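You operate a simulated robot arm through the tools that you are given. There is no shell and no other tool. Be economical: measure what you need, move in short steps, check, and stop when the job is done.

Carry out the task below with a simulated robot arm. There is one attempt and no reset: what you move stays moved.

## Task
Open the mesh shelf, fetch the steel cube marked "P5" from the top of the beige bench and set it on the top of the mesh shelf and shut the shelf again. Then put one of the brass square flanges from the top of the beige bench on the top of the steel rack. Then fetch the flat wire basket and set it on the top of the green belt. Then take the black tray on the top of the green belt and put it away on the short grey shelf. Then open the brown tray, fetch the brass ring from there and set it on top of the brown carton on the top of the green belt and shut the tray again. The order counts.

Only the result counts: the job must be done as asked and must still hold three seconds after the hand-in. Knocking over, shifting, dropping, spilling or breaking anything else fails it.

## Robot
A 7-joint arm with a two-finger parallel gripper on a trunk, on a base that drives. Base frame: it is fixed to the floor where the robot stands at the start and does not move with it; the origin is under the middle of the robot, x ahead of it, y to its left, z up. Units: mm, rad, N and s.
With the tool pointing down near the work surface it reaches from about 100 to 500 mm from the robot's upright axis, wherever it stands. Its first joint turns from -2.007 to 2.007 rad. Places, roughly: black tray (26x15x3 cm) [-4300, 7000, 1000]; brass ring (6x6x2 cm) [-4600, 7400, 200]; brass square flange (7x7x4 cm) [2300, 3200, 800]; brown tray [-4700, 7600, 200]; carton (22x18x15 cm) [-4500, 7400, 1000]; flat wire basket (32x25x14 cm) [-5400, 9900, 1000]; mesh shelf [1000, 100, 700]; short grey shelf [-4000, 5400, 500]; steel cube [2000, 3250, 750]; top of the green belt [-4400, 6700, 1000]; top of the mesh shelf [1000, 100, 700]; top of the steel rack [1000, 100, 1600]. Payload 3.91 kg.
The tool frame sits at the grasp point between the pads (the TCP): z along the fingers, y along the line on which they close. The tips reach 30 mm beyond it. Largest opening 110 mm; finger width 20, thickness 10; the body of the gripper, 48 by 112 mm, starts 55 mm behind the TCP.
Orientation is told as [roll, pitch, yaw] about the base's x, y, z axes, in that order, counted from this pose: with the fingers straight down and closing along the base's y, the tool's x points along the base's -x, its y along +y and its z along -z.

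## Interface
- The arm moves only by the tool arm_command. Its argument "plan" is one flat list of numbers, 7 for each row, row after row: the turn, a rotation vector about the tool's x, y, z in rad, then the shift along the tool's x, y, z in mm, then the opening, from 0 (shut) to 1 (fully open). In form: [rx, ry, rz, dx, dy, dz, jaw, rx, ry, rz, dx, dy, dz, jaw, ...]. A call has 1 to 8 rows; each row shifts and turns the commanded pose from where the row before left it, along the tool's axes as they then stand. Each row takes 0.2 s and may step no farther than 50 mm and 0.15 rad from the row before; otherwise, or with a gripper value out of range, the whole call is refused. A pose out of reach is approached as far as the arm can. The call stops where the force on the tool passes 40 N (or 10 N more than at its start, if that is more) or the arm is blocked; 0.2 s more then pass. The fingers move at their own pace (about 153 mm/s each) and stop on an object; they squeeze with about 31 N. The grip force told is the motor's: it shows also when the fingers shut on nothing. Time passes only in rows, and 0.2 s behind the last, so rows that do not move let the fingers close. It gives the time, the measured TCP pose, the force on the tool (base axes), the opening and the grip force at its end, in the units of the frame above (readings bear some noise), with the torque about the TCP (base axes, N m) and any sound that the robot's microphone picked up, and new pictures: "views" is both (left out), scene, wrist or none.
- Cameras (640 x 400 px; columns grow to the right, rows downward): "scene" is now at [222.8, 180.9, 1584.7]; the picture's right is [-0.29, -0.96, 0.00], its down [-0.59, 0.18, -0.78] and it looks along [0.75, -0.23, -0.62] (base axes); focal length 214 px, centre (320, 200). "wrist" rides on the gripper at [72, 17, -103] in the tool frame; the picture's right is [-0.23, 0.97, 0.00], its down [-0.76, -0.18, -0.62] and it looks along [-0.61, -0.14, 0.78] (tool axes); focal length 222 px, centre (320, 200).
- lift_body(by): slides the trunk up (or, below 0, down) by that many mm; the arm and the scene camera ride with it, the base frame stays. It gives what a move gives, with no picture.
- drive_base(legs): drives the robot by 1 to 6 legs, each [ahead, left, turn to the left] in mm, mm and rad, along the robot's own axes; the way and the turn of a leg run together, so that a leg with both is an arc; at most 1500 mm and 3.142 rad a leg. The arm and the cameras ride along, it lands a little off, and it stops where it bumps. It gives what a move gives, and a new picture of the scene camera.
- head_to(pan, tilt): turns the head with the scene camera to pan (to the left, within 1.396 rad either way) and tilt (down, from -0.506 to 1.204), counted from straight ahead of the robot. It gives what a move gives, and a new picture of the scene camera.
- pixel_to_xyz(camera, pixels): for up to 12 pixels [column, row] of the newest picture of that camera ("zoom" is the newest enlarged one), the place [x, y, z] in the base frame of the surface seen there, good to about 2 mm. It takes no simulated time.
- inspect(camera, box): a new picture of the part [left, top, right, bottom] of that camera's present view, enlarged. It takes no simulated time.
- hand_in(): hands the job in; it is judged then, once.

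Keep the steps short. Do not move on a guess: measure, check each grasp and each placing, and mend mistakes. In all there are 138 turns and 260 pictures (those below and enlarged ones count). Leave the gripper open and the arm clear of the work at the hand-in unless told otherwise, and finish with a single line.

The tools are called after "Request:" by a JSON object that holds its "op" and its "data". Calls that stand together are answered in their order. arm_command: Moves the arm, as the interface text tells. Its arguments: {"type":"object","properties":{"plan":{"type":"array","items":{"type":"number"}},"views":{"type":"string","enum":["both","scene","wrist","none"]}},"required":["plan"]} The other tools are called the same way: lift_body (by) slides the trunk up or down; drive_base (legs) drives the base; head_to (pan, tilt) turns the head that bears the scene camera; pixel_to_xyz (camera, pixels) gives the place of the surface under pixels of a picture; inspect (camera, box) takes an enlarged picture of a part of a camera's view; hand_in () hands the job in.

At the start:

```text
t: 0.0
tool_pos: [554.9, 12.4, 999.8]
orientation: [0.001, 0.001, 0.0]
contact_force: [-0.3, 0.2, 0.0]
moment: [0.02, 0.0, 0.02]
gripper_width: 109.9
grasp_force: 0.1
trunk travel left (down, up): [-925.0, 65.0]
robot x, y, heading: [-1.0, 1.0, 0.0]
head pan, tilt: [-0.291, 0.668]
```

scene: 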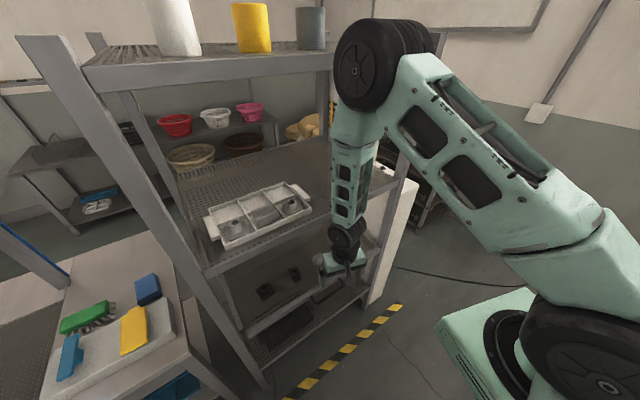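
wrist: 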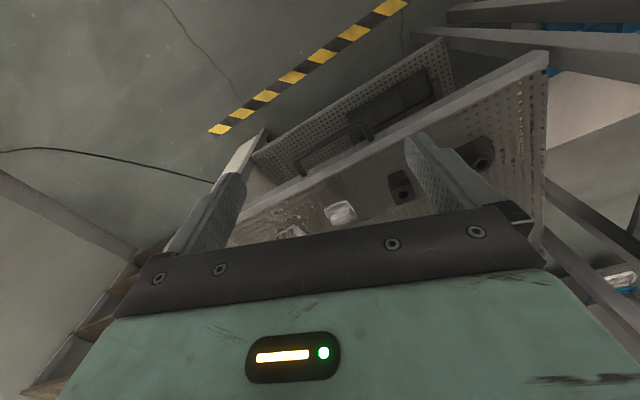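

I see the steel rack ahead with several levels. First I enlarge the rack area to find the mesh shelf and its handle.

Request:
{"op": "inspect", "data": {"camera": "scene", "box": [190, 150, 430, 400]}}

Request:
{"op": "inspect", "data": {"camera": "wrist", "box": [200, 0, 640, 280]}}

Request:
{"op": "pixel_to_xyz", "data": {"camera": "wrist", "pixels": [[310, 170], [367, 133], [400, 120], [540, 62], [265, 150], [440, 45], [340, 215], [400, 185], [480, 155], [300, 160]]}}

```text
1.60 times, centred on (310, 275) of scene
```

zoom: 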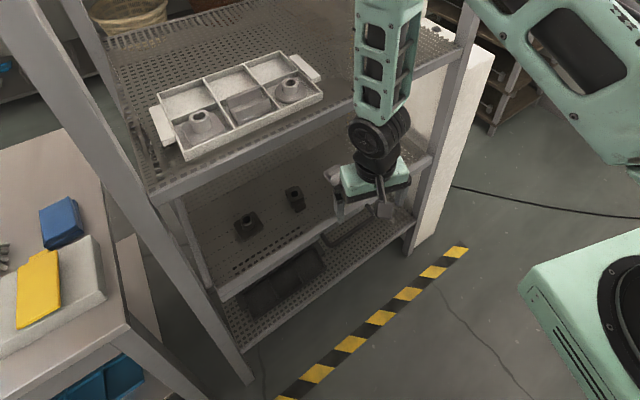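

```text
1.43 times, centred on (420, 140) of wrist
```

zoom: 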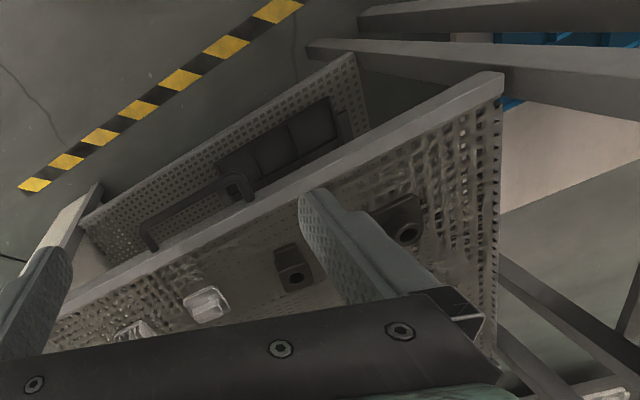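

```text
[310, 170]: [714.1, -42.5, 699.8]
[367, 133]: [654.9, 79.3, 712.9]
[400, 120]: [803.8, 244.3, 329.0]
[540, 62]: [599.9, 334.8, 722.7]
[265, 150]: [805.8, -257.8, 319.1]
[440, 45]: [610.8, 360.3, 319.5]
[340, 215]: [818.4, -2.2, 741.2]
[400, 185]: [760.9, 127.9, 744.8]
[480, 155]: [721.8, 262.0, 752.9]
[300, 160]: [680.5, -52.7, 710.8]
```

The mesh shelf is the perforated level at z≈720 with a bow handle on its front lip. I measure the handle and the lip more closely.

Request:
{"op": "inspect", "data": {"camera": "wrist", "box": [270, 90, 430, 190]}}

Request:
{"op": "pixel_to_xyz", "data": {"camera": "zoom", "pixels": [[120, 310], [160, 270], [240, 230], [320, 190], [385, 145], [400, 180], [130, 330], [60, 370], [500, 120], [300, 230], [620, 60], [460, 160]]}}

```text
4.00 times, centred on (350, 140) of wrist
```

zoom: 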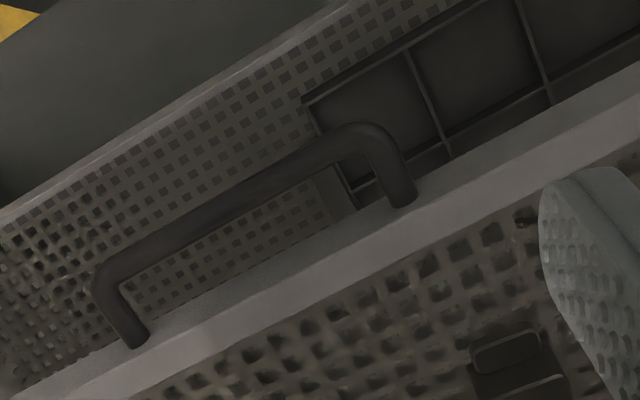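

```text
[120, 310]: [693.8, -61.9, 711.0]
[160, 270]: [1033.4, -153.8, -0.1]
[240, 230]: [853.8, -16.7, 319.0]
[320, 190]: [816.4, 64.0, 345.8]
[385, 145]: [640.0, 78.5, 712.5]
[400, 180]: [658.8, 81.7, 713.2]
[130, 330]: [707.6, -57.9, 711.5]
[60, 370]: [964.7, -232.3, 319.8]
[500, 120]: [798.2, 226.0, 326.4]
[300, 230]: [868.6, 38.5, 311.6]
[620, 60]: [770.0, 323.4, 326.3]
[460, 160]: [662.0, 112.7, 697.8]
```

Request:
{"op": "pixel_to_xyz", "data": {"camera": "zoom", "pixels": [[100, 275], [180, 226], [240, 191], [300, 157], [350, 132], [130, 270], [400, 198], [137, 340], [520, 170], [200, 345], [630, 110], [280, 290]]}}

```text
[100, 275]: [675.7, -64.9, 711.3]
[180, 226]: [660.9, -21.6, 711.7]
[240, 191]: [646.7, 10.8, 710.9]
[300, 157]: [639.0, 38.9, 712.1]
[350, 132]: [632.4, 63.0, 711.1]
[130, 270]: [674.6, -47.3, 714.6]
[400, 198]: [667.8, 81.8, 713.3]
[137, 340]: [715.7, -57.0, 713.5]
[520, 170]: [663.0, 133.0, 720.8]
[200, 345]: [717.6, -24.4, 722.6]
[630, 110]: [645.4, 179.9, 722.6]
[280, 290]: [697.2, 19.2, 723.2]
```

Handle bar runs at z≈711 from about (672,-58) to (634,68). Now I measure the shelf above, and rack posts, for gripper clearance.

Request:
{"op": "pixel_to_xyz", "data": {"camera": "scene", "pixels": [[212, 270], [290, 232], [380, 180], [212, 277], [85, 72], [240, 68], [130, 180], [235, 365], [225, 310], [225, 240], [260, 290], [395, 195]]}}

Request:
{"op": "head_to", "data": {"pan": 0.35, "tilt": 0.5}}

```text
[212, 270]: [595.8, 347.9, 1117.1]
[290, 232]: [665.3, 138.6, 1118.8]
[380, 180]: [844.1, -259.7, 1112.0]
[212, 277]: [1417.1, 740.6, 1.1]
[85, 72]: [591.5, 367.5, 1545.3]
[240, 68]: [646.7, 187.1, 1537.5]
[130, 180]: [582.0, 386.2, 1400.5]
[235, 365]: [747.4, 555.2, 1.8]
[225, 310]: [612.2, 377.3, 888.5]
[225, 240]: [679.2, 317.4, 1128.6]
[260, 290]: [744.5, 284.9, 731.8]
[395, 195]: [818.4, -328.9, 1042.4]
```

```text
t: 1.0
tool_pos: [555.5, 12.7, 1000.4]
orientation: [0.001, 0.0, -0.001]
contact_force: [0.3, 0.0, 0.4]
moment: [-0.02, 0.0, 0.04]
gripper_width: 109.6
grasp_force: 0.1
trunk travel left (down, up): [-925.0, 65.0]
robot x, y, heading: [-4.0, -2.8, -0.002]
head pan, tilt: [0.351, 0.499]
```

scene: 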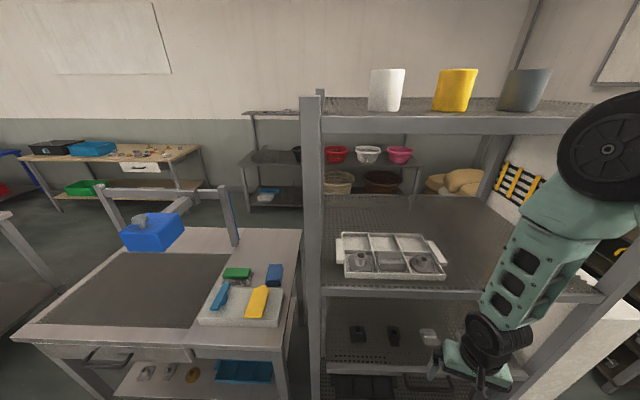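

The rack front plane faces direction yaw ≈0.333. I drive to face the handle squarely, about 640 mm from it, then look at it.

Request:
{"op": "drive_base", "data": {"legs": [[47, -201, 0], [0, 0, 0.335]]}}

Request:
{"op": "head_to", "data": {"pan": 0.0, "tilt": 0.8}}

```text
t: 3.7
tool_pos: [567.6, -5.3, 999.8]
orientation: [0.003, 0.001, 0.337]
contact_force: [1.2, -0.4, 0.6]
moment: [-0.02, -0.04, 0.03]
gripper_width: 110.1
grasp_force: 0.0
trunk travel left (down, up): [-925.0, 65.0]
robot x, y, heading: [48.4, -198.1, 0.335]
head pan, tilt: [0.351, 0.499]
```

scene: 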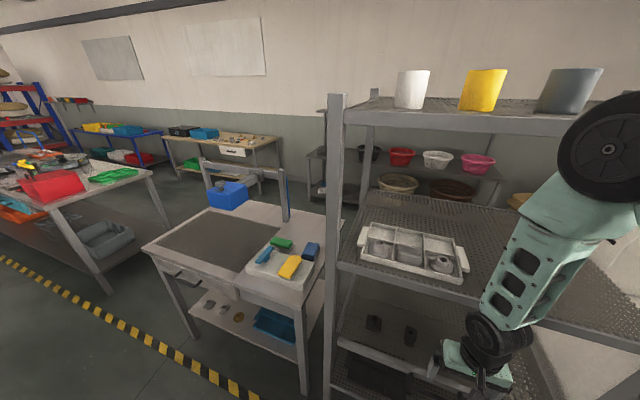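

```text
t: 4.5
tool_pos: [568.0, -5.0, 1000.0]
orientation: [0.001, 0.0, 0.338]
contact_force: [-0.7, 0.8, -0.8]
moment: [0.01, -0.02, -0.03]
gripper_width: 110.3
grasp_force: 0.0
trunk travel left (down, up): [-925.0, 65.0]
robot x, y, heading: [44.1, -201.9, 0.34]
head pan, tilt: [0.0, 0.799]
```

scene: 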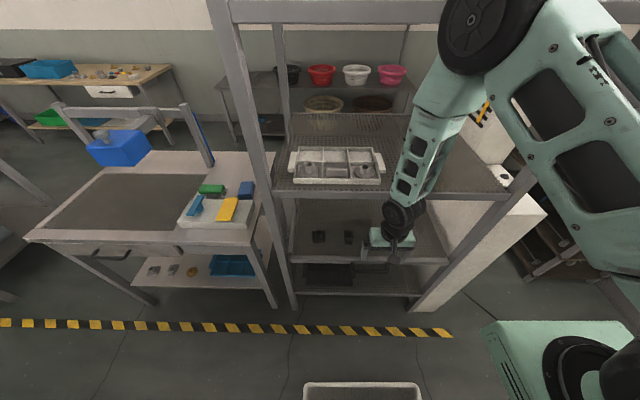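

A white tray shows at the bottom (360,390); I measure it and the wrist/forearm position to judge clearance to the shelf above when I lower to the handle.

Request:
{"op": "pixel_to_xyz", "data": {"camera": "scene", "pixels": [[400, 215], [412, 180], [425, 140], [440, 100], [360, 392], [305, 390], [390, 240], [350, 260], [480, 200], [360, 258], [405, 262]]}}

Request:
{"op": "inspect", "data": {"camera": "scene", "box": [260, 180, 520, 400]}}

```text
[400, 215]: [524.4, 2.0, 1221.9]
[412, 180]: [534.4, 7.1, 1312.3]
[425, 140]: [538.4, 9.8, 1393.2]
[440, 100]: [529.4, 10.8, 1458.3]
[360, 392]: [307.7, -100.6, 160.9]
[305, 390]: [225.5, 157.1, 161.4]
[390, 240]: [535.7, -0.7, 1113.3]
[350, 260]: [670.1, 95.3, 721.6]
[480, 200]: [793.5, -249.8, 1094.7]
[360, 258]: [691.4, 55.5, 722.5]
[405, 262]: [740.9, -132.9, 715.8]
```

```text
1.82 times, centred on (390, 290) of scene
```

zoom: 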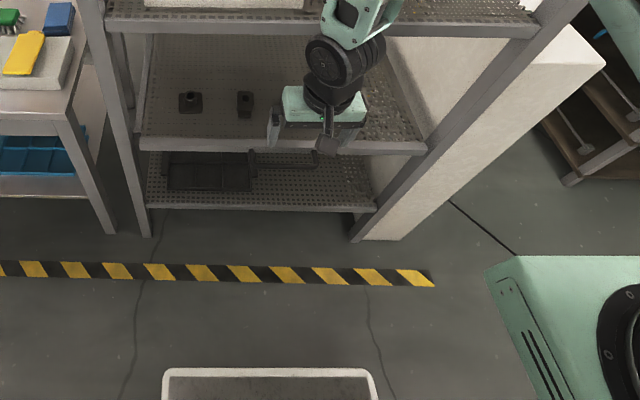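

The wrist stands vertical, so I need a tilt of about 26° to keep clear of the upper shelf (edge at z≈1118). I'll shut the fingers and hook them behind the handle bar. Tilt, shut and shift first.

Request:
{"op": "arm_command", "data": {"plan": [0, -0.15, 0, 0, 0, 0, 0, 0, -0.15, 0, 0, 0, 0, 0, 0, -0.15, 0, 0, 0, 0, 0, 0, 0, 0, 0, -17, 0, 0], "views": "none"}}

Request:
{"op": "lift_body", "data": {"by": -231}}

Request:
{"op": "arm_command", "data": {"plan": [0, 0, 0, -22, 0, 10, 0]}}

```text
t: 5.5
tool_pos: [572.7, -22.2, 1000.8]
orientation: [0.001, -0.451, 0.337]
contact_force: [-0.6, 0.5, -0.4]
moment: [0.0, -0.02, -0.02]
gripper_width: 0.0
grasp_force: 30.8
trunk travel left (down, up): [-925.0, 65.0]
robot x, y, heading: [47.5, -201.4, 0.34]
head pan, tilt: [0.0, 0.799]
```

```text
t: 8.0
tool_pos: [573.5, -21.5, 769.3]
orientation: [0.003, -0.449, 0.337]
contact_force: [0.7, 0.1, 0.4]
moment: [-0.01, -0.01, -0.01]
gripper_width: 0.0
grasp_force: 30.5
trunk travel left (down, up): [-694.0, 296.0]
robot x, y, heading: [48.8, -197.3, 0.338]
head pan, tilt: [0.0, 0.799]
```

```text
t: 8.3
tool_pos: [595.6, -12.4, 770.8]
orientation: [0.001, -0.449, 0.337]
contact_force: [0.3, 0.0, -0.4]
moment: [0.01, -0.01, 0.02]
gripper_width: 0.2
grasp_force: 31.1
trunk travel left (down, up): [-694.0, 296.0]
robot x, y, heading: [46.5, -198.8, 0.337]
head pan, tilt: [0.0, 0.799]
```

scene: 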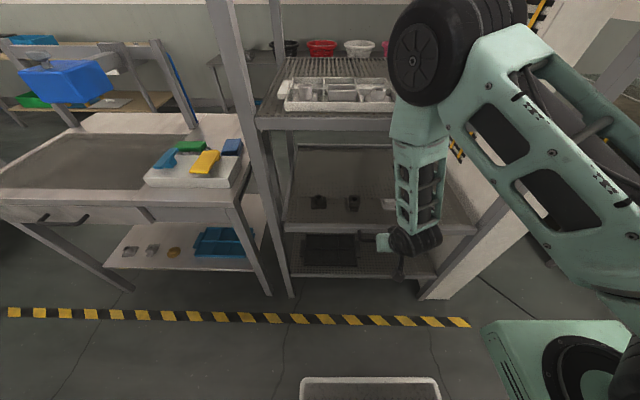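
wrist: 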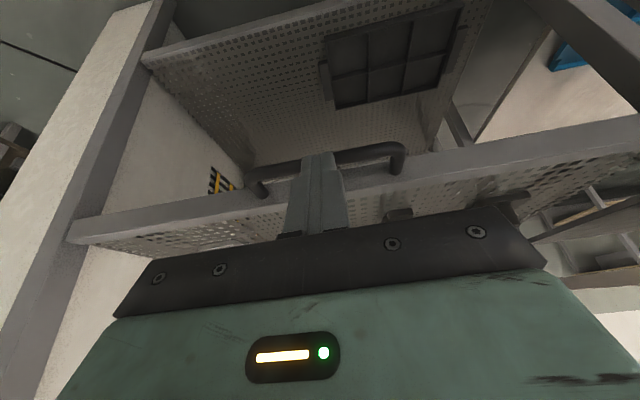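

Fingers shut, handle seen at (330,160) in the wrist view just ahead. I go 48 mm forward above the bar, then check.

Request:
{"op": "arm_command", "data": {"plan": [0, 0, 0, -22, 0, 10.5, 0, 0, 0, 0, -21, 0, 10.5, 0]}}

Request:
{"op": "inspect", "data": {"camera": "wrist", "box": [200, 80, 440, 230]}}

```text
t: 8.9
tool_pos: [640.5, 2.4, 769.7]
orientation: [0.001, -0.447, 0.335]
contact_force: [0.2, -0.1, 0.3]
moment: [0.0, 0.02, 0.03]
gripper_width: 0.0
grasp_force: 30.5
trunk travel left (down, up): [-694.0, 296.0]
robot x, y, heading: [47.1, -199.3, 0.333]
head pan, tilt: [0.0, 0.799]
```

scene: 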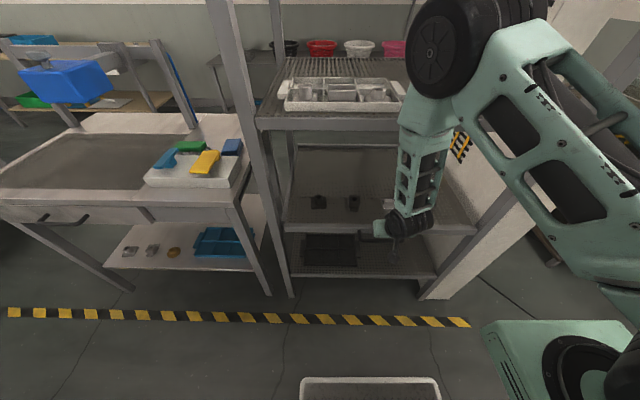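
wrist: 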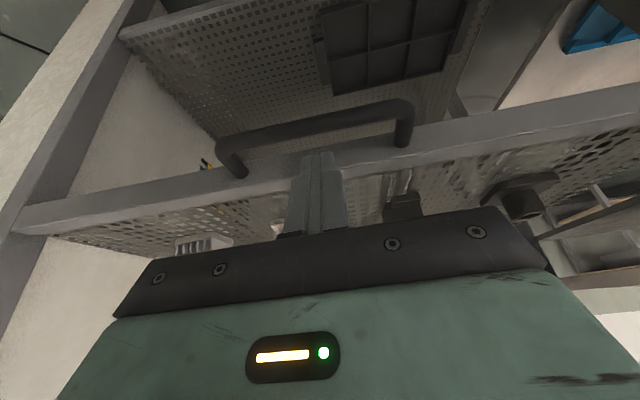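

```text
2.67 times, centred on (320, 155) of wrist
```

zoom: 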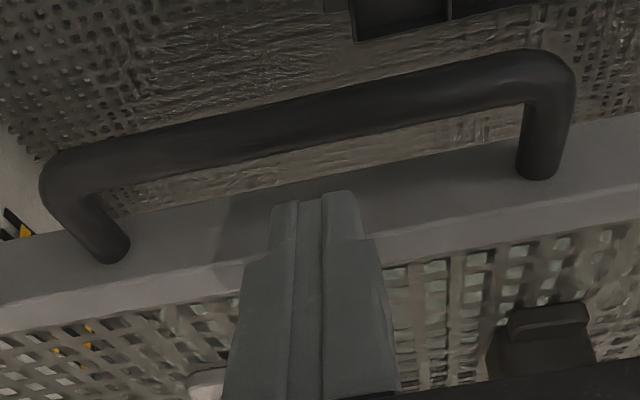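

Fingertips lie over the gap between bar and lip. I slide down the tool axis 55 mm in small steps.

Request:
{"op": "arm_command", "data": {"plan": [0, 0, 0, 0, 0, 20, 0, 0, 0, 0, 0, 0, 20, 0, 0, 0, 0, 0, 0, 15, 0], "views": "wrist"}}

Request:
{"op": "inspect", "data": {"camera": "wrist", "box": [200, 80, 440, 230]}}

```text
t: 9.8
tool_pos: [663.2, 9.2, 718.6]
orientation: [-0.001, -0.448, 0.337]
contact_force: [0.5, -0.6, -0.3]
moment: [-0.04, 0.01, -0.01]
gripper_width: 0.0
grasp_force: 31.1
trunk travel left (down, up): [-694.0, 296.0]
robot x, y, heading: [47.7, -196.9, 0.335]
head pan, tilt: [0.0, 0.799]
```

wrist: 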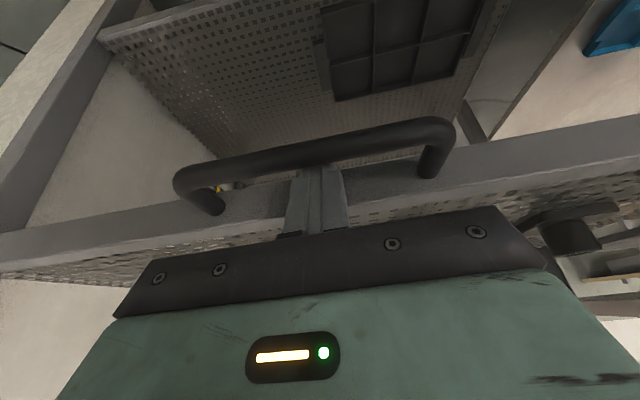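

```text
2.67 times, centred on (320, 155) of wrist
```

zoom: 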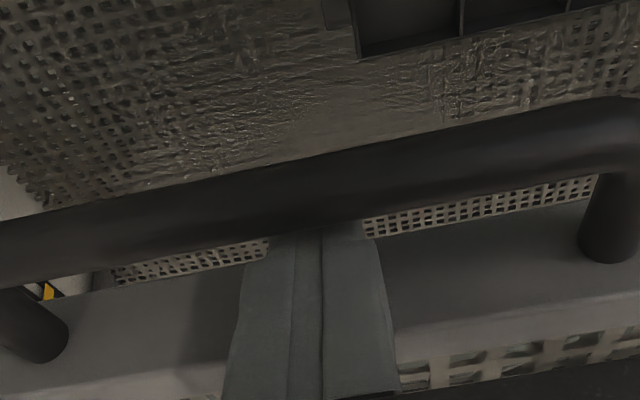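

The tips are behind the bar. I pull back gently, 20 mm per row.

Request:
{"op": "arm_command", "data": {"plan": [0, 0, 0, 9, 0, -4.4, 0, 0, 0, 0, 14, 0, -6.5, 0, 0, 0, 0, 18, 0, -8.7, 0, 0, 0, 0, 18, 0, -8.7, 0, 0, 0, 0, 18, 0, -8.7, 0]}}

```text
t: 10.9
tool_pos: [581.2, -18.8, 718.3]
orientation: [-0.001, -0.447, 0.336]
contact_force: [-1.7, -0.7, -1.5]
moment: [0.04, 0.03, -0.04]
gripper_width: 0.0
grasp_force: 30.7
trunk travel left (down, up): [-694.0, 296.0]
robot x, y, heading: [48.0, -200.9, 0.337]
head pan, tilt: [0.0, 0.799]
```

scene: 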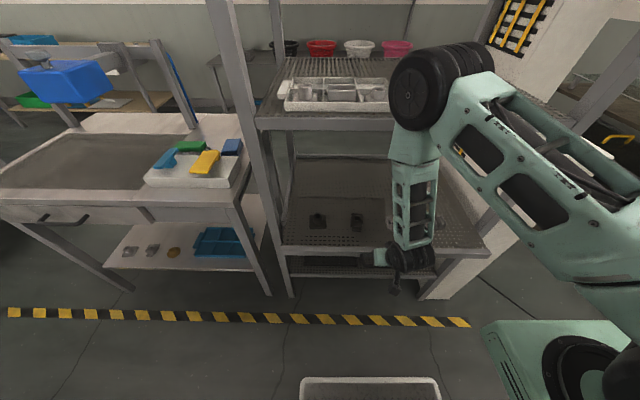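
wrist: 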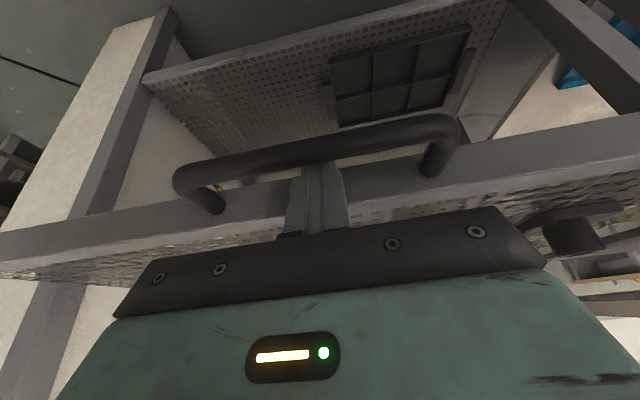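

The shelf slides out and objects stay put. Continue pulling.

Request:
{"op": "arm_command", "data": {"plan": [0, 0, 0, 18, 0, -8.7, 0, 0, 0, 0, 18, 0, -8.7, 0, 0, 0, 0, 18, 0, -8.7, 0, 0, 0, 0, 18, 0, -8.7, 0, 0, 0, 0, 18, 0, -8.7, 0, 0, 0, 0, 18, 0, -8.7, 0, 0, 0, 0, 18, 0, -8.7, 0, 0, 0, 0, 18, 0, -8.7, 0], "views": "scene"}}

```text
t: 12.8
tool_pos: [435.7, -60.7, 703.2]
orientation: [0.003, -0.448, 0.337]
contact_force: [-0.5, 0.4, -1.2]
moment: [0.02, -0.02, -0.02]
gripper_width: 0.0
grasp_force: 31.0
out of reach, approached as far as the arm can: row 7, 8
trunk travel left (down, up): [-694.0, 296.0]
robot x, y, heading: [49.4, -202.7, 0.337]
head pan, tilt: [0.0, 0.799]
```

scene: 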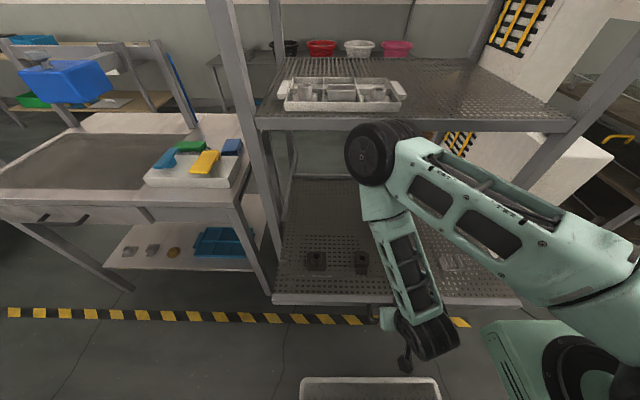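

Opened about 240 mm; the elbow has swung forward near the upper shelf, so I measure it before unhooking.

Request:
{"op": "pixel_to_xyz", "data": {"camera": "scene", "pixels": [[375, 155], [355, 150], [400, 130], [380, 210], [315, 260], [361, 262], [452, 262], [295, 300], [400, 300], [510, 302], [310, 122], [540, 128]]}}

Request:
{"op": "inspect", "data": {"camera": "scene", "box": [250, 90, 550, 330]}}

```text
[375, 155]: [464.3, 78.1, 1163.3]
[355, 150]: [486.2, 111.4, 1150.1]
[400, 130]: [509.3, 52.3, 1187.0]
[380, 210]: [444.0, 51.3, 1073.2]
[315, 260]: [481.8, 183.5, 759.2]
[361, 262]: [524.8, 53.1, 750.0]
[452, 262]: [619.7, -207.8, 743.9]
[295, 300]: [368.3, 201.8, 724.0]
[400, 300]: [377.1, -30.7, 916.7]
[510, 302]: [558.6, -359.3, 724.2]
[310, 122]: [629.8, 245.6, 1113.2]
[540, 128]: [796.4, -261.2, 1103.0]
```

```text
1.67 times, centred on (400, 210) of scene
```

zoom: 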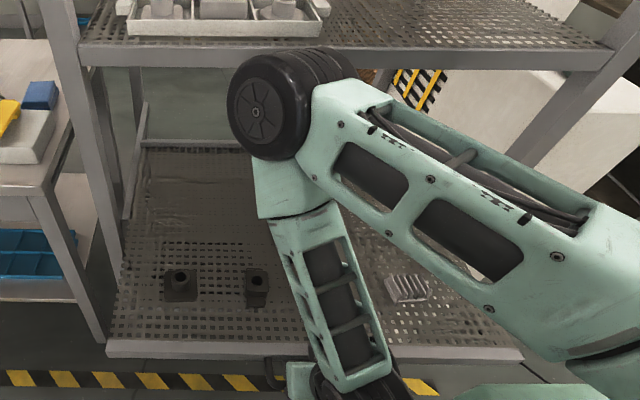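

Elbow is 150 mm clear of the rack. I unhook: a bit forward, then back up along the tool axis.

Request:
{"op": "arm_command", "data": {"plan": [0, 0, 0, -9, 0, 4, 0, 0, 0, 0, 0, 0, -20, 0, 0, 0, 0, 0, 0, -30, 0, 0, 0, 0, 0, 0, -30, 0]}}

```text
t: 13.8
tool_pos: [425.6, -28.3, 726.4]
orientation: [0.002, -0.449, 0.338]
contact_force: [-0.7, -0.4, 0.3]
moment: [-0.01, 0.03, 0.02]
gripper_width: 0.0
grasp_force: 31.1
out of reach, approached as far as the arm can: row 2, 3, 4
trunk travel left (down, up): [-694.0, 296.0]
robot x, y, heading: [45.7, -198.9, 0.334]
head pan, tilt: [0.0, 0.799]
```

scene: 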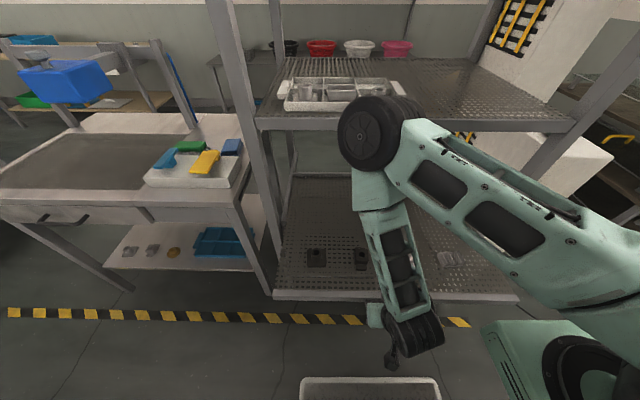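
wrist: 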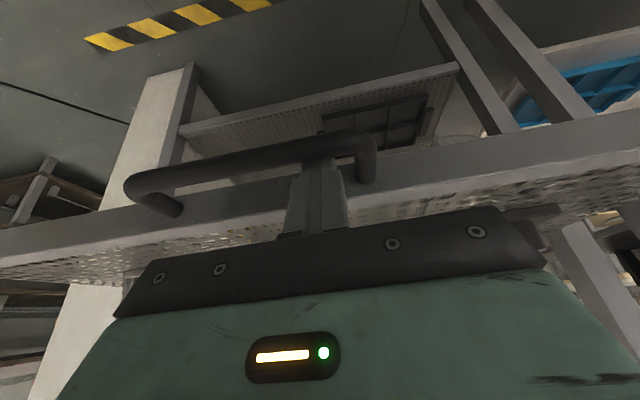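

The arm is at its inner reach limit, so I lift the trunk instead (finger tip moves away from the bar as it rises).

Request:
{"op": "lift_body", "data": {"by": 100}}

Request:
{"op": "arm_command", "data": {"plan": [0, 0, 0, 0, 0, 0, 0]}}

```text
t: 15.1
tool_pos: [426.1, -27.3, 826.0]
orientation: [0.0, -0.449, 0.336]
contact_force: [0.1, 0.4, 0.2]
moment: [0.0, 0.01, 0.01]
gripper_width: 0.1
grasp_force: 31.4
trunk travel left (down, up): [-794.0, 196.0]
robot x, y, heading: [44.3, -202.4, 0.336]
head pan, tilt: [0.0, 0.799]
```

```text
t: 15.5
tool_pos: [424.5, -25.7, 827.0]
orientation: [0.0, -0.448, 0.336]
contact_force: [-1.0, 0.1, 0.0]
moment: [0.0, 0.02, 0.0]
gripper_width: 0.1
grasp_force: 30.8
trunk travel left (down, up): [-794.0, 196.0]
robot x, y, heading: [44.5, -200.0, 0.338]
head pan, tilt: [0.0, 0.799]
```

scene: 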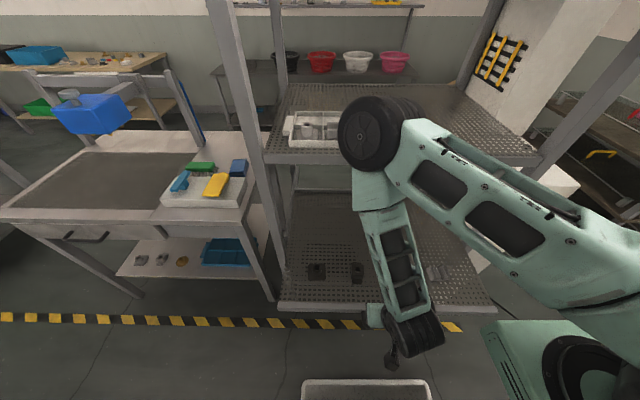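
wrist: 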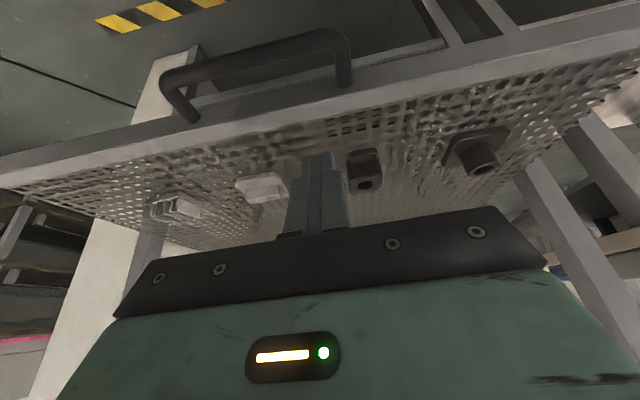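

Unhooked at z≈827. I record the shelf contents and handle position now.

Request:
{"op": "pixel_to_xyz", "data": {"camera": "wrist", "pixels": [[262, 183], [175, 205], [365, 160], [480, 145], [100, 140], [450, 62], [255, 55], [250, 200], [240, 140], [400, 120], [280, 192], [200, 170]]}}

Request:
{"op": "head_to", "data": {"pan": 0.9, "tilt": 0.45}}

```text
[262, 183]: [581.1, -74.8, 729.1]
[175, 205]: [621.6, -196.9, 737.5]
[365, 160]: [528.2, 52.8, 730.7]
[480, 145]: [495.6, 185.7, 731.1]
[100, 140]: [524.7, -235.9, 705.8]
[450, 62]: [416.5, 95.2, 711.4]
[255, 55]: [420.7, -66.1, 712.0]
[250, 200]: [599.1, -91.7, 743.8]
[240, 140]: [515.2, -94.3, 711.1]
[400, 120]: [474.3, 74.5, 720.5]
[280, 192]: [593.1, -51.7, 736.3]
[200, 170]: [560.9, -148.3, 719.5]
```

```text
t: 16.7
tool_pos: [424.7, -26.4, 825.6]
orientation: [0.003, -0.449, 0.336]
contact_force: [-0.3, -0.3, 0.6]
moment: [-0.03, -0.01, 0.02]
gripper_width: 0.0
grasp_force: 30.7
trunk travel left (down, up): [-794.0, 196.0]
robot x, y, heading: [47.5, -203.7, 0.338]
head pan, tilt: [0.901, 0.45]
```

scene: 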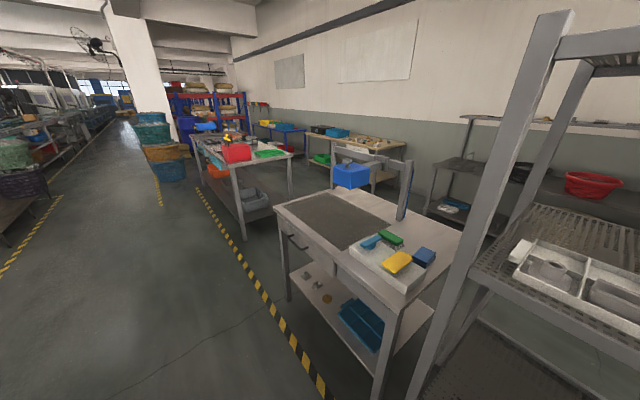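

Shelf contents are recorded (blocks near (585,-72), (622,-200), (528,53), (495,186)); shelf is 239 mm open. Now I measure the beige bench and the floor path.

Request:
{"op": "pixel_to_xyz", "data": {"camera": "scene", "pixels": [[330, 142], [403, 160], [380, 152], [300, 150], [290, 195], [240, 235], [195, 140], [320, 195], [275, 205], [210, 230], [395, 195], [350, 330]]}}

Request:
{"op": "inspect", "data": {"camera": "scene", "box": [180, 90, 480, 260]}}

```text
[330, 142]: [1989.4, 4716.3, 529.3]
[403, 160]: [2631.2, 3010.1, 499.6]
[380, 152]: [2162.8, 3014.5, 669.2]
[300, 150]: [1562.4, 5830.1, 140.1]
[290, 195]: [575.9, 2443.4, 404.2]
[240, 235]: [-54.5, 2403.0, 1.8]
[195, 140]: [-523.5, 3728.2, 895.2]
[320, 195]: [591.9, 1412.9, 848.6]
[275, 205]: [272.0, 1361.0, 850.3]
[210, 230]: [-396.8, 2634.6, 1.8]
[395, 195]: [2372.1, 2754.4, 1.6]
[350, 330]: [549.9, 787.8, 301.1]
```

```text
2.13 times, centred on (330, 175) of scene
```

zoom: 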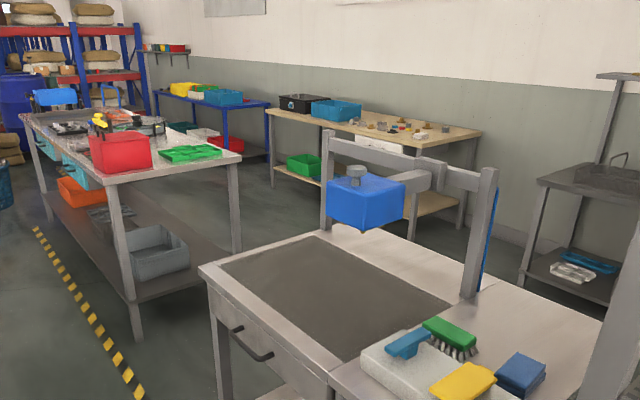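

I map the gap between the front bench and the left bench, and the beige bench's edges.

Request:
{"op": "pixel_to_xyz", "data": {"camera": "zoom", "pixels": [[205, 268], [318, 238], [482, 272], [590, 315], [135, 325], [237, 245], [225, 155], [120, 178], [275, 115], [415, 155], [475, 137], [375, 215]]}}

Request:
{"op": "inspect", "data": {"camera": "scene", "box": [300, 110, 440, 200]}}

Request:
{"op": "pixel_to_xyz", "data": {"camera": "zoom", "pixels": [[45, 80], [480, 130], [430, 190], [250, 90], [330, 105], [400, 120], [440, 110], [200, 270], [560, 180], [290, 225], [160, 270], [420, 270]]}}

```text
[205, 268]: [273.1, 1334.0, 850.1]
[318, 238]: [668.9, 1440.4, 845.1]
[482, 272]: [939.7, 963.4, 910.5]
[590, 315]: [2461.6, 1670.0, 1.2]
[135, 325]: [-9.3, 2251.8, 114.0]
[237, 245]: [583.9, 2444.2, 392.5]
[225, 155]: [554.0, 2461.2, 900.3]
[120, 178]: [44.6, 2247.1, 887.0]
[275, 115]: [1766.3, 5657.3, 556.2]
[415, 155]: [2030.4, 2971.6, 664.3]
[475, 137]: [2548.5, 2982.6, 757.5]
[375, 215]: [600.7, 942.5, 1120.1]
```

```text
4.44 times, centred on (370, 155) of scene
```

zoom: 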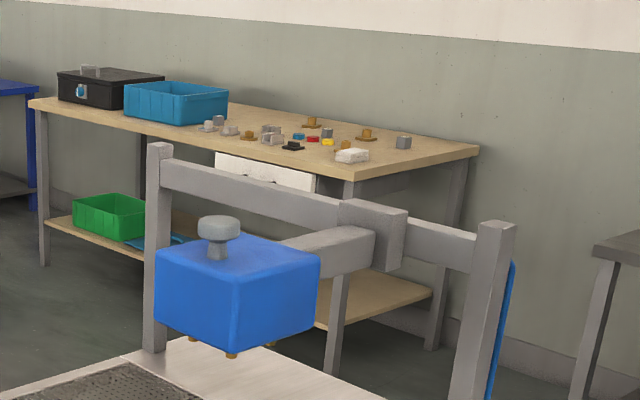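

```text
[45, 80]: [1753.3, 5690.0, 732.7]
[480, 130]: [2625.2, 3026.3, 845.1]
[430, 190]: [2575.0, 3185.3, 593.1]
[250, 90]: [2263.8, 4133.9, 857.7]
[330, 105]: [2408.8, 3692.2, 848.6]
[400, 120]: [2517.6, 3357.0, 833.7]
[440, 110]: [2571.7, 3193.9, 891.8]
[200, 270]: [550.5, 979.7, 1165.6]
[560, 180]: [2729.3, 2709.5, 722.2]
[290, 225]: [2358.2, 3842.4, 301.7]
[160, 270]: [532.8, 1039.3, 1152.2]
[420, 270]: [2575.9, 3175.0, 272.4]
```

The gap between bench ends (about 900 mm, direction 0.314 rad) leads to the beige bench. I raise the trunk for clearance, then turn and drive to waypoint (-127,1697), looking ahead.

Request:
{"op": "lift_body", "data": {"by": 170}}

Request:
{"op": "head_to", "data": {"pan": 0.0, "tilt": 0.6}}

Request:
{"op": "drive_base", "data": {"legs": [[-60, 0, 0], [0, 0, 1.325], [900, 0, 0]]}}

```text
t: 18.6
tool_pos: [425.2, -25.5, 995.7]
orientation: [0.0, -0.449, 0.337]
contact_force: [0.1, -0.4, 0.7]
moment: [-0.02, 0.02, 0.01]
gripper_width: 0.0
grasp_force: 31.1
trunk travel left (down, up): [-964.0, 26.0]
robot x, y, heading: [46.4, -199.8, 0.334]
head pan, tilt: [0.901, 0.45]
```

```text
t: 19.8
tool_pos: [425.5, -27.3, 995.6]
orientation: [0.002, -0.448, 0.337]
contact_force: [-0.5, 0.1, 0.5]
moment: [0.0, 0.0, 0.01]
gripper_width: 0.0
grasp_force: 31.5
trunk travel left (down, up): [-964.0, 26.0]
robot x, y, heading: [47.4, -201.1, 0.339]
head pan, tilt: [0.0, 0.6]
```

scene: 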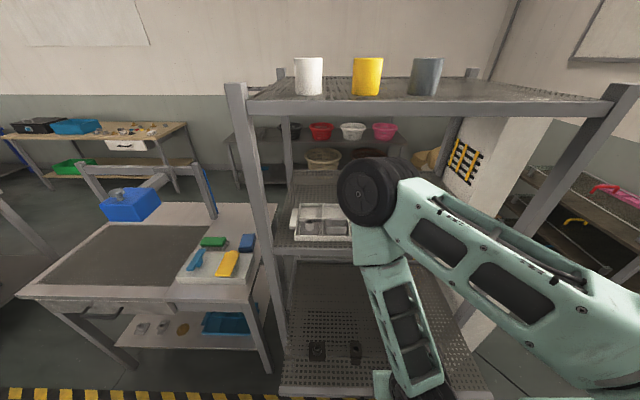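

```text
t: 28.3
tool_pos: [-166.8, 1071.0, 995.4]
orientation: [0.001, -0.449, 1.662]
contact_force: [0.4, 0.1, -0.3]
moment: [-0.03, -0.01, -0.03]
gripper_width: 0.2
grasp_force: 31.0
trunk travel left (down, up): [-964.0, 26.0]
robot x, y, heading: [-91.7, 661.4, 1.661]
head pan, tilt: [0.0, 0.6]
```

scene: 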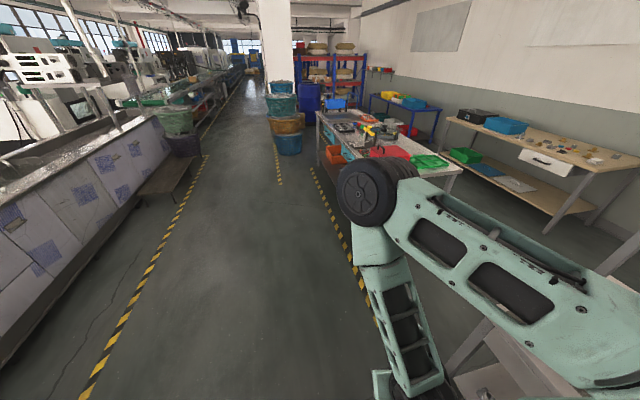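

Clear aisle. Continue to the gap and turn to face through it.

Request:
{"op": "drive_base", "data": {"legs": [[1035, -58, 0], [0, 0, -1.347]]}}

```text
t: 37.0
tool_pos: [255.4, 1865.4, 995.4]
orientation: [0.002, -0.448, 0.317]
contact_force: [-0.3, -1.3, -0.4]
moment: [0.02, 0.0, 0.02]
gripper_width: 0.0
grasp_force: 30.9
trunk travel left (down, up): [-964.0, 26.0]
robot x, y, heading: [-128.2, 1702.1, 0.317]
head pan, tilt: [0.0, 0.6]
```

scene: 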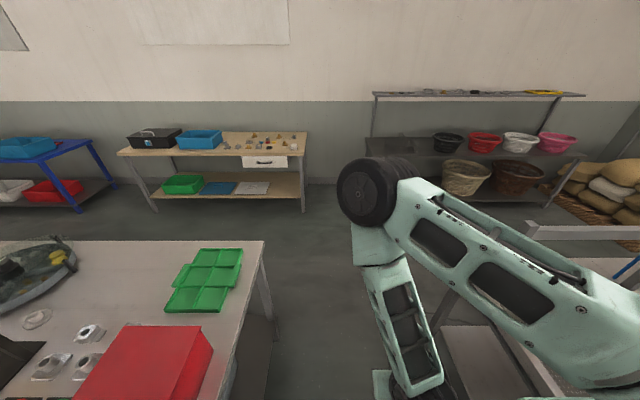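

I measure the passage and the beige bench edge from here.

Request:
{"op": "pixel_to_xyz", "data": {"camera": "scene", "pixels": [[304, 156], [307, 133], [120, 152], [302, 210], [155, 212], [262, 242], [222, 395], [272, 345], [445, 305], [440, 385], [300, 270], [380, 300]]}}

Request:
{"op": "inspect", "data": {"camera": "scene", "box": [200, 110, 340, 200]}}

```text
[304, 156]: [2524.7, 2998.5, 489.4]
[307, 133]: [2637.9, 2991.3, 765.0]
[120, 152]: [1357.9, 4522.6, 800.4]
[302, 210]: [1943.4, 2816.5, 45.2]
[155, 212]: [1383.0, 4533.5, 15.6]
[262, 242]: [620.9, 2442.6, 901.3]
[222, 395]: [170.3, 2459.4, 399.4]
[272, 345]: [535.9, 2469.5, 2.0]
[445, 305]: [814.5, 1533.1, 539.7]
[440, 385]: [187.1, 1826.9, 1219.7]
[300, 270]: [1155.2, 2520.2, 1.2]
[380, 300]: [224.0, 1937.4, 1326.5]
```

```text
4.44 times, centred on (270, 155) of scene
```

zoom: 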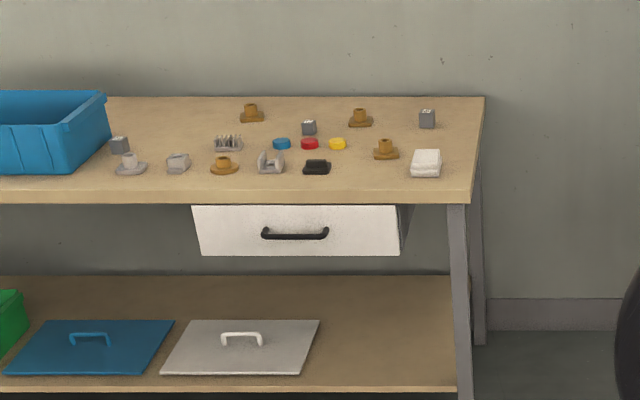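

Three grey cubes at zoom (120,145), (308,127), (427,118), and brass flanges at (251,113), (360,118), (385,150), (224,165). Measure them and drive closer.

Request:
{"op": "pixel_to_xyz", "data": {"camera": "zoom", "pixels": [[120, 145], [308, 128], [427, 119], [251, 113], [360, 118], [385, 150], [224, 165], [300, 200], [440, 200], [480, 100], [425, 165], [270, 162]]}}

Request:
{"op": "drive_base", "data": {"legs": [[1200, 0, 0]]}}

```text
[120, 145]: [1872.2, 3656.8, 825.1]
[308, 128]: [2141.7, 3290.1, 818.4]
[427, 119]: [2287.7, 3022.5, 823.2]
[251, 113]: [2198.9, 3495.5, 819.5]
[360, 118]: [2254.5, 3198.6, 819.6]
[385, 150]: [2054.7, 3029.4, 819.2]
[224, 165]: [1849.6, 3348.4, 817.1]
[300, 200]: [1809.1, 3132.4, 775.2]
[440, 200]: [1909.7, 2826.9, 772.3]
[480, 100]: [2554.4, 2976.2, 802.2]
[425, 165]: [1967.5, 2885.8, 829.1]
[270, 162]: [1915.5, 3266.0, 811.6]
```

```text
t: 43.1
tool_pos: [1399.0, 2233.6, 996.2]
orientation: [0.002, -0.449, 0.31]
contact_force: [-0.6, 0.6, 0.5]
moment: [0.01, 0.03, 0.01]
gripper_width: 0.2
grasp_force: 30.9
trunk travel left (down, up): [-964.0, 26.0]
robot x, y, heading: [1017.2, 2071.5, 0.314]
head pan, tilt: [0.0, 0.6]
```

scene: 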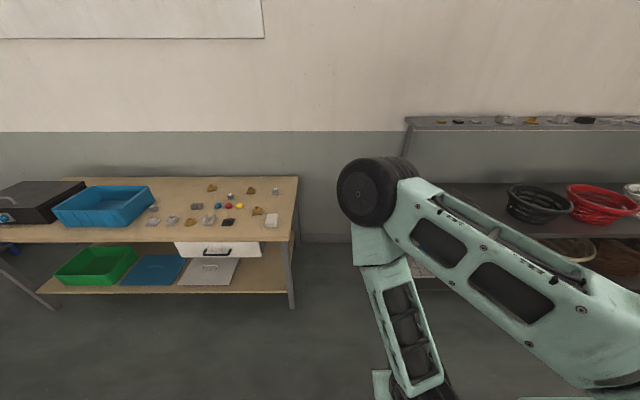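

Request:
{"op": "inspect", "data": {"camera": "scene", "box": [130, 170, 300, 270]}}

Request:
{"op": "inspect", "data": {"camera": "scene", "box": [215, 180, 255, 205]}}

Request:
{"op": "inspect", "data": {"camera": "scene", "box": [140, 195, 180, 220]}}

Request:
{"op": "inspect", "data": {"camera": "scene", "box": [260, 175, 300, 200]}}

```text
3.76 times, centred on (215, 220) of scene
```

zoom: 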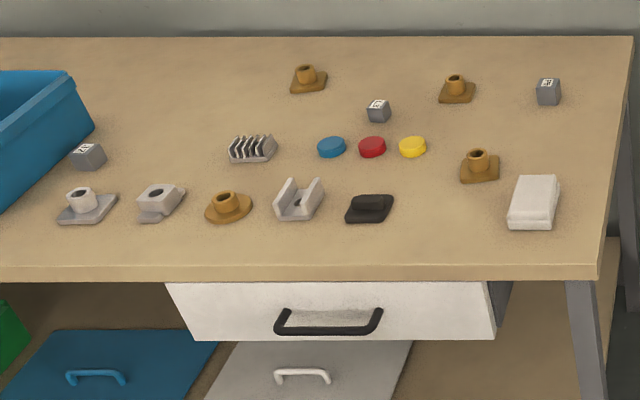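

```text
16.00 times, centred on (235, 192) of scene
```

zoom: 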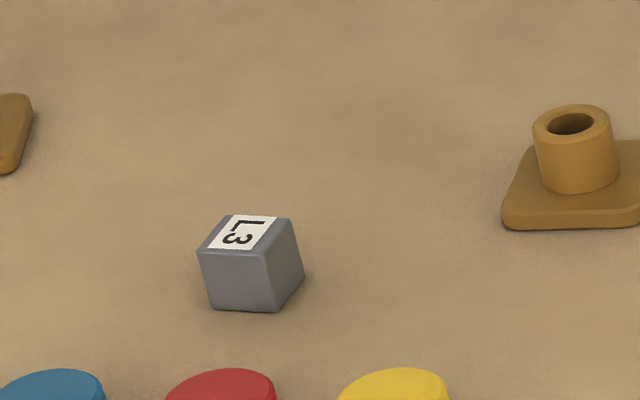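

```text
16.00 times, centred on (160, 208) of scene
```

zoom: 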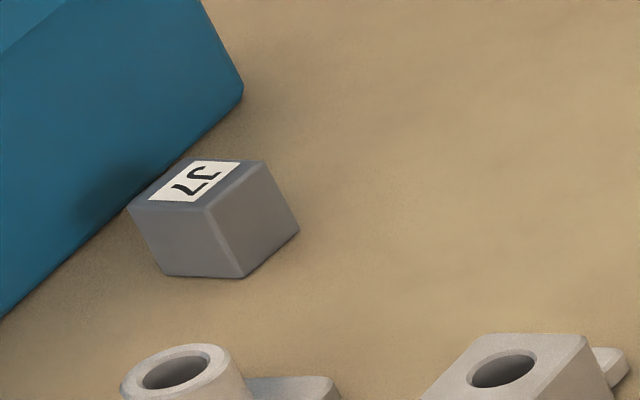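

```text
16.00 times, centred on (280, 188) of scene
```

zoom: 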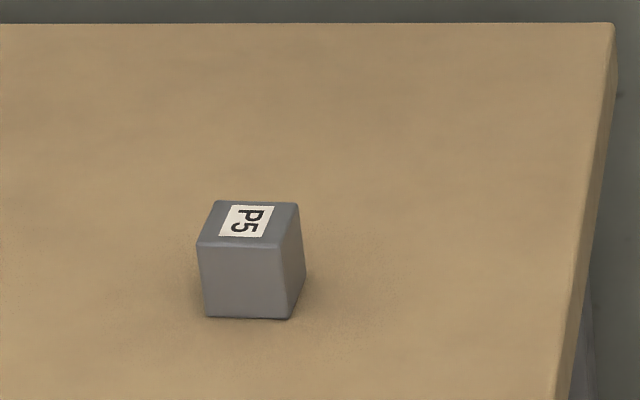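

The P5 cube is the rightmost. I measure its corners, and the bench corner nearby.

Request:
{"op": "pixel_to_xyz", "data": {"camera": "zoom", "pixels": [[220, 203], [296, 206], [278, 245], [200, 243], [245, 300], [208, 312], [288, 316], [250, 225], [610, 30], [560, 390], [300, 280], [100, 300]]}}

Request:
{"op": "pixel_to_xyz", "data": {"camera": "scene", "pixels": [[292, 243], [240, 241], [20, 240], [290, 300], [240, 192], [252, 190], [257, 211], [211, 188]]}}

```text
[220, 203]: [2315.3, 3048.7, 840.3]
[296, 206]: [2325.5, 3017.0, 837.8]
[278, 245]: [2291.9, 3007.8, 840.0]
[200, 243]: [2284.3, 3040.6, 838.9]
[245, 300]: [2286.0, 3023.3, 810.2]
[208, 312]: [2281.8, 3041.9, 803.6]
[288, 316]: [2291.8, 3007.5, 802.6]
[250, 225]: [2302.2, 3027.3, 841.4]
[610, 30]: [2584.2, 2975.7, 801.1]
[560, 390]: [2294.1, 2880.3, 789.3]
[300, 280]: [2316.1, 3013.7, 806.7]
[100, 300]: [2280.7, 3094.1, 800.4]
```

```text
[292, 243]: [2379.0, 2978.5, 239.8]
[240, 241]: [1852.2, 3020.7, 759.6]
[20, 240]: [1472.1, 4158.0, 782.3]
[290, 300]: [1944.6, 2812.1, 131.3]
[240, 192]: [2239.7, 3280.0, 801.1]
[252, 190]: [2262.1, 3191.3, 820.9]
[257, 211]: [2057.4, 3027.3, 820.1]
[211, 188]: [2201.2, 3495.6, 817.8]
```

Cube is ≈40 mm, centre (2304,3028), top z 840; it is 137 mm from the bench's right end. I'll approach from that end, so I check the free floor there and my base's own outline.

Request:
{"op": "pixel_to_xyz", "data": {"camera": "scene", "pixels": [[405, 120], [320, 240], [330, 270], [310, 300], [408, 130], [345, 245], [320, 225], [330, 330], [430, 275]]}}

Request:
{"op": "head_to", "data": {"pan": 0.5, "tilt": 1.2}}

Request:
{"op": "head_to", "data": {"pan": -0.3, "tilt": 0.6}}

```text
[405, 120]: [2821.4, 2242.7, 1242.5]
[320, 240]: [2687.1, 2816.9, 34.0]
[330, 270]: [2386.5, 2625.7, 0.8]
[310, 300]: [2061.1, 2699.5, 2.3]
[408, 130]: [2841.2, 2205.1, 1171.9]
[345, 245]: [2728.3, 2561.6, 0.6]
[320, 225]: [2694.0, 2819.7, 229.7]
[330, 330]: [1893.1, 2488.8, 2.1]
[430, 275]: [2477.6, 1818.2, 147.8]
```

```text
t: 44.1
tool_pos: [1399.4, 2234.1, 995.0]
orientation: [0.002, -0.448, 0.311]
contact_force: [0.1, -0.5, 0.0]
moment: [-0.03, 0.02, 0.02]
gripper_width: 0.1
grasp_force: 30.7
trunk travel left (down, up): [-964.0, 26.0]
robot x, y, heading: [1016.9, 2069.4, 0.313]
head pan, tilt: [0.499, 1.201]
```

scene: 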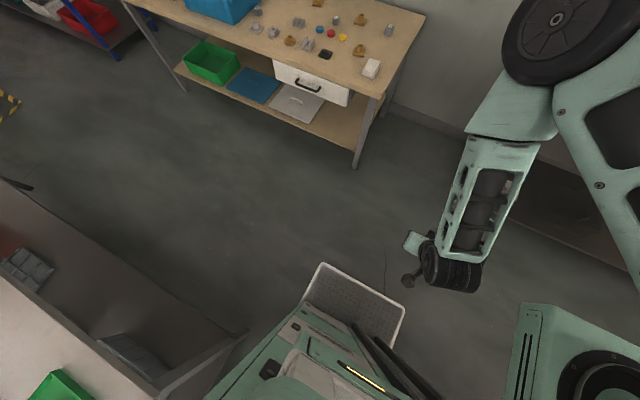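

```text
t: 45.2
tool_pos: [1399.3, 2233.4, 995.3]
orientation: [0.002, -0.448, 0.31]
contact_force: [0.2, 0.9, 0.3]
moment: [0.04, 0.02, 0.03]
gripper_width: 0.0
grasp_force: 30.8
trunk travel left (down, up): [-964.0, 26.0]
robot x, y, heading: [1016.8, 2068.7, 0.313]
head pan, tilt: [-0.3, 0.6]
```

scene: 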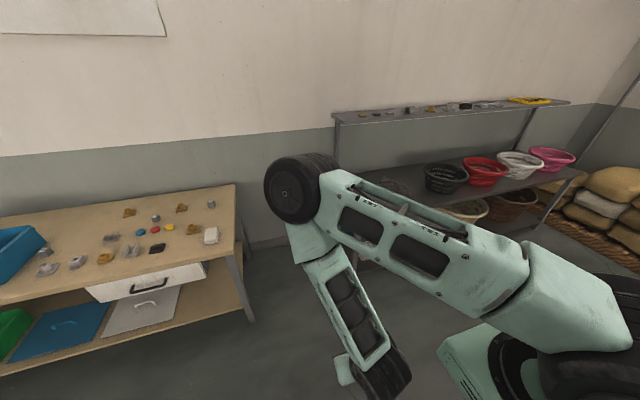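

Free zone beside the bench end is ~770 mm wide and reaches the wall. I drive ahead 735, turn to face the bench end, and slide right 700 into place.

Request:
{"op": "drive_base", "data": {"legs": [[735, 10, 0], [0, 0, 1.572], [0, -700, 0]]}}

Request:
{"op": "head_to", "data": {"pan": 0.0, "tilt": 0.9}}

```text
t: 56.5
tool_pos: [2217.8, 2903.1, 996.9]
orientation: [0.001, -0.449, 1.88]
contact_force: [-0.4, 0.3, -0.2]
moment: [-0.02, 0.01, -0.02]
gripper_width: 0.1
grasp_force: 30.8
trunk travel left (down, up): [-964.0, 26.0]
robot x, y, heading: [2379.8, 2520.0, 1.876]
head pan, tilt: [-0.3, 0.6]
```

scene: 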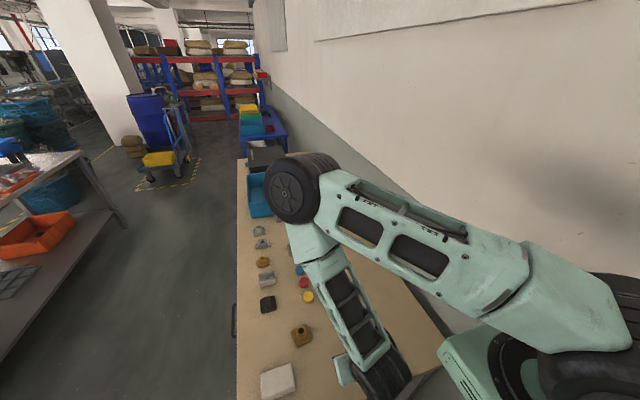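

```text
t: 57.3
tool_pos: [2217.0, 2903.7, 995.2]
orientation: [0.001, -0.447, 1.88]
contact_force: [-0.2, -0.8, 0.0]
moment: [-0.01, 0.01, 0.02]
gripper_width: 0.0
grasp_force: 31.1
trunk travel left (down, up): [-964.0, 26.0]
robot x, y, heading: [2381.8, 2518.4, 1.88]
head pan, tilt: [0.0, 0.901]
```

scene: 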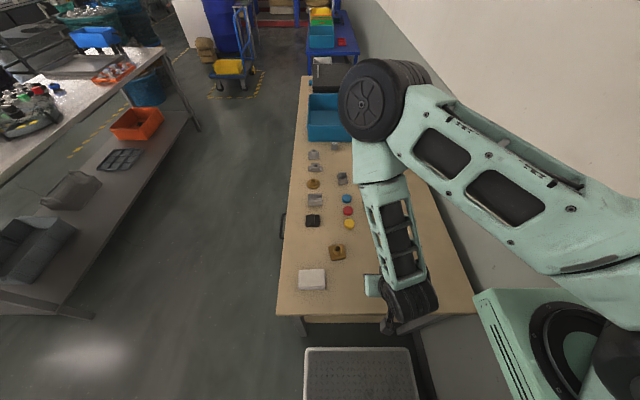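

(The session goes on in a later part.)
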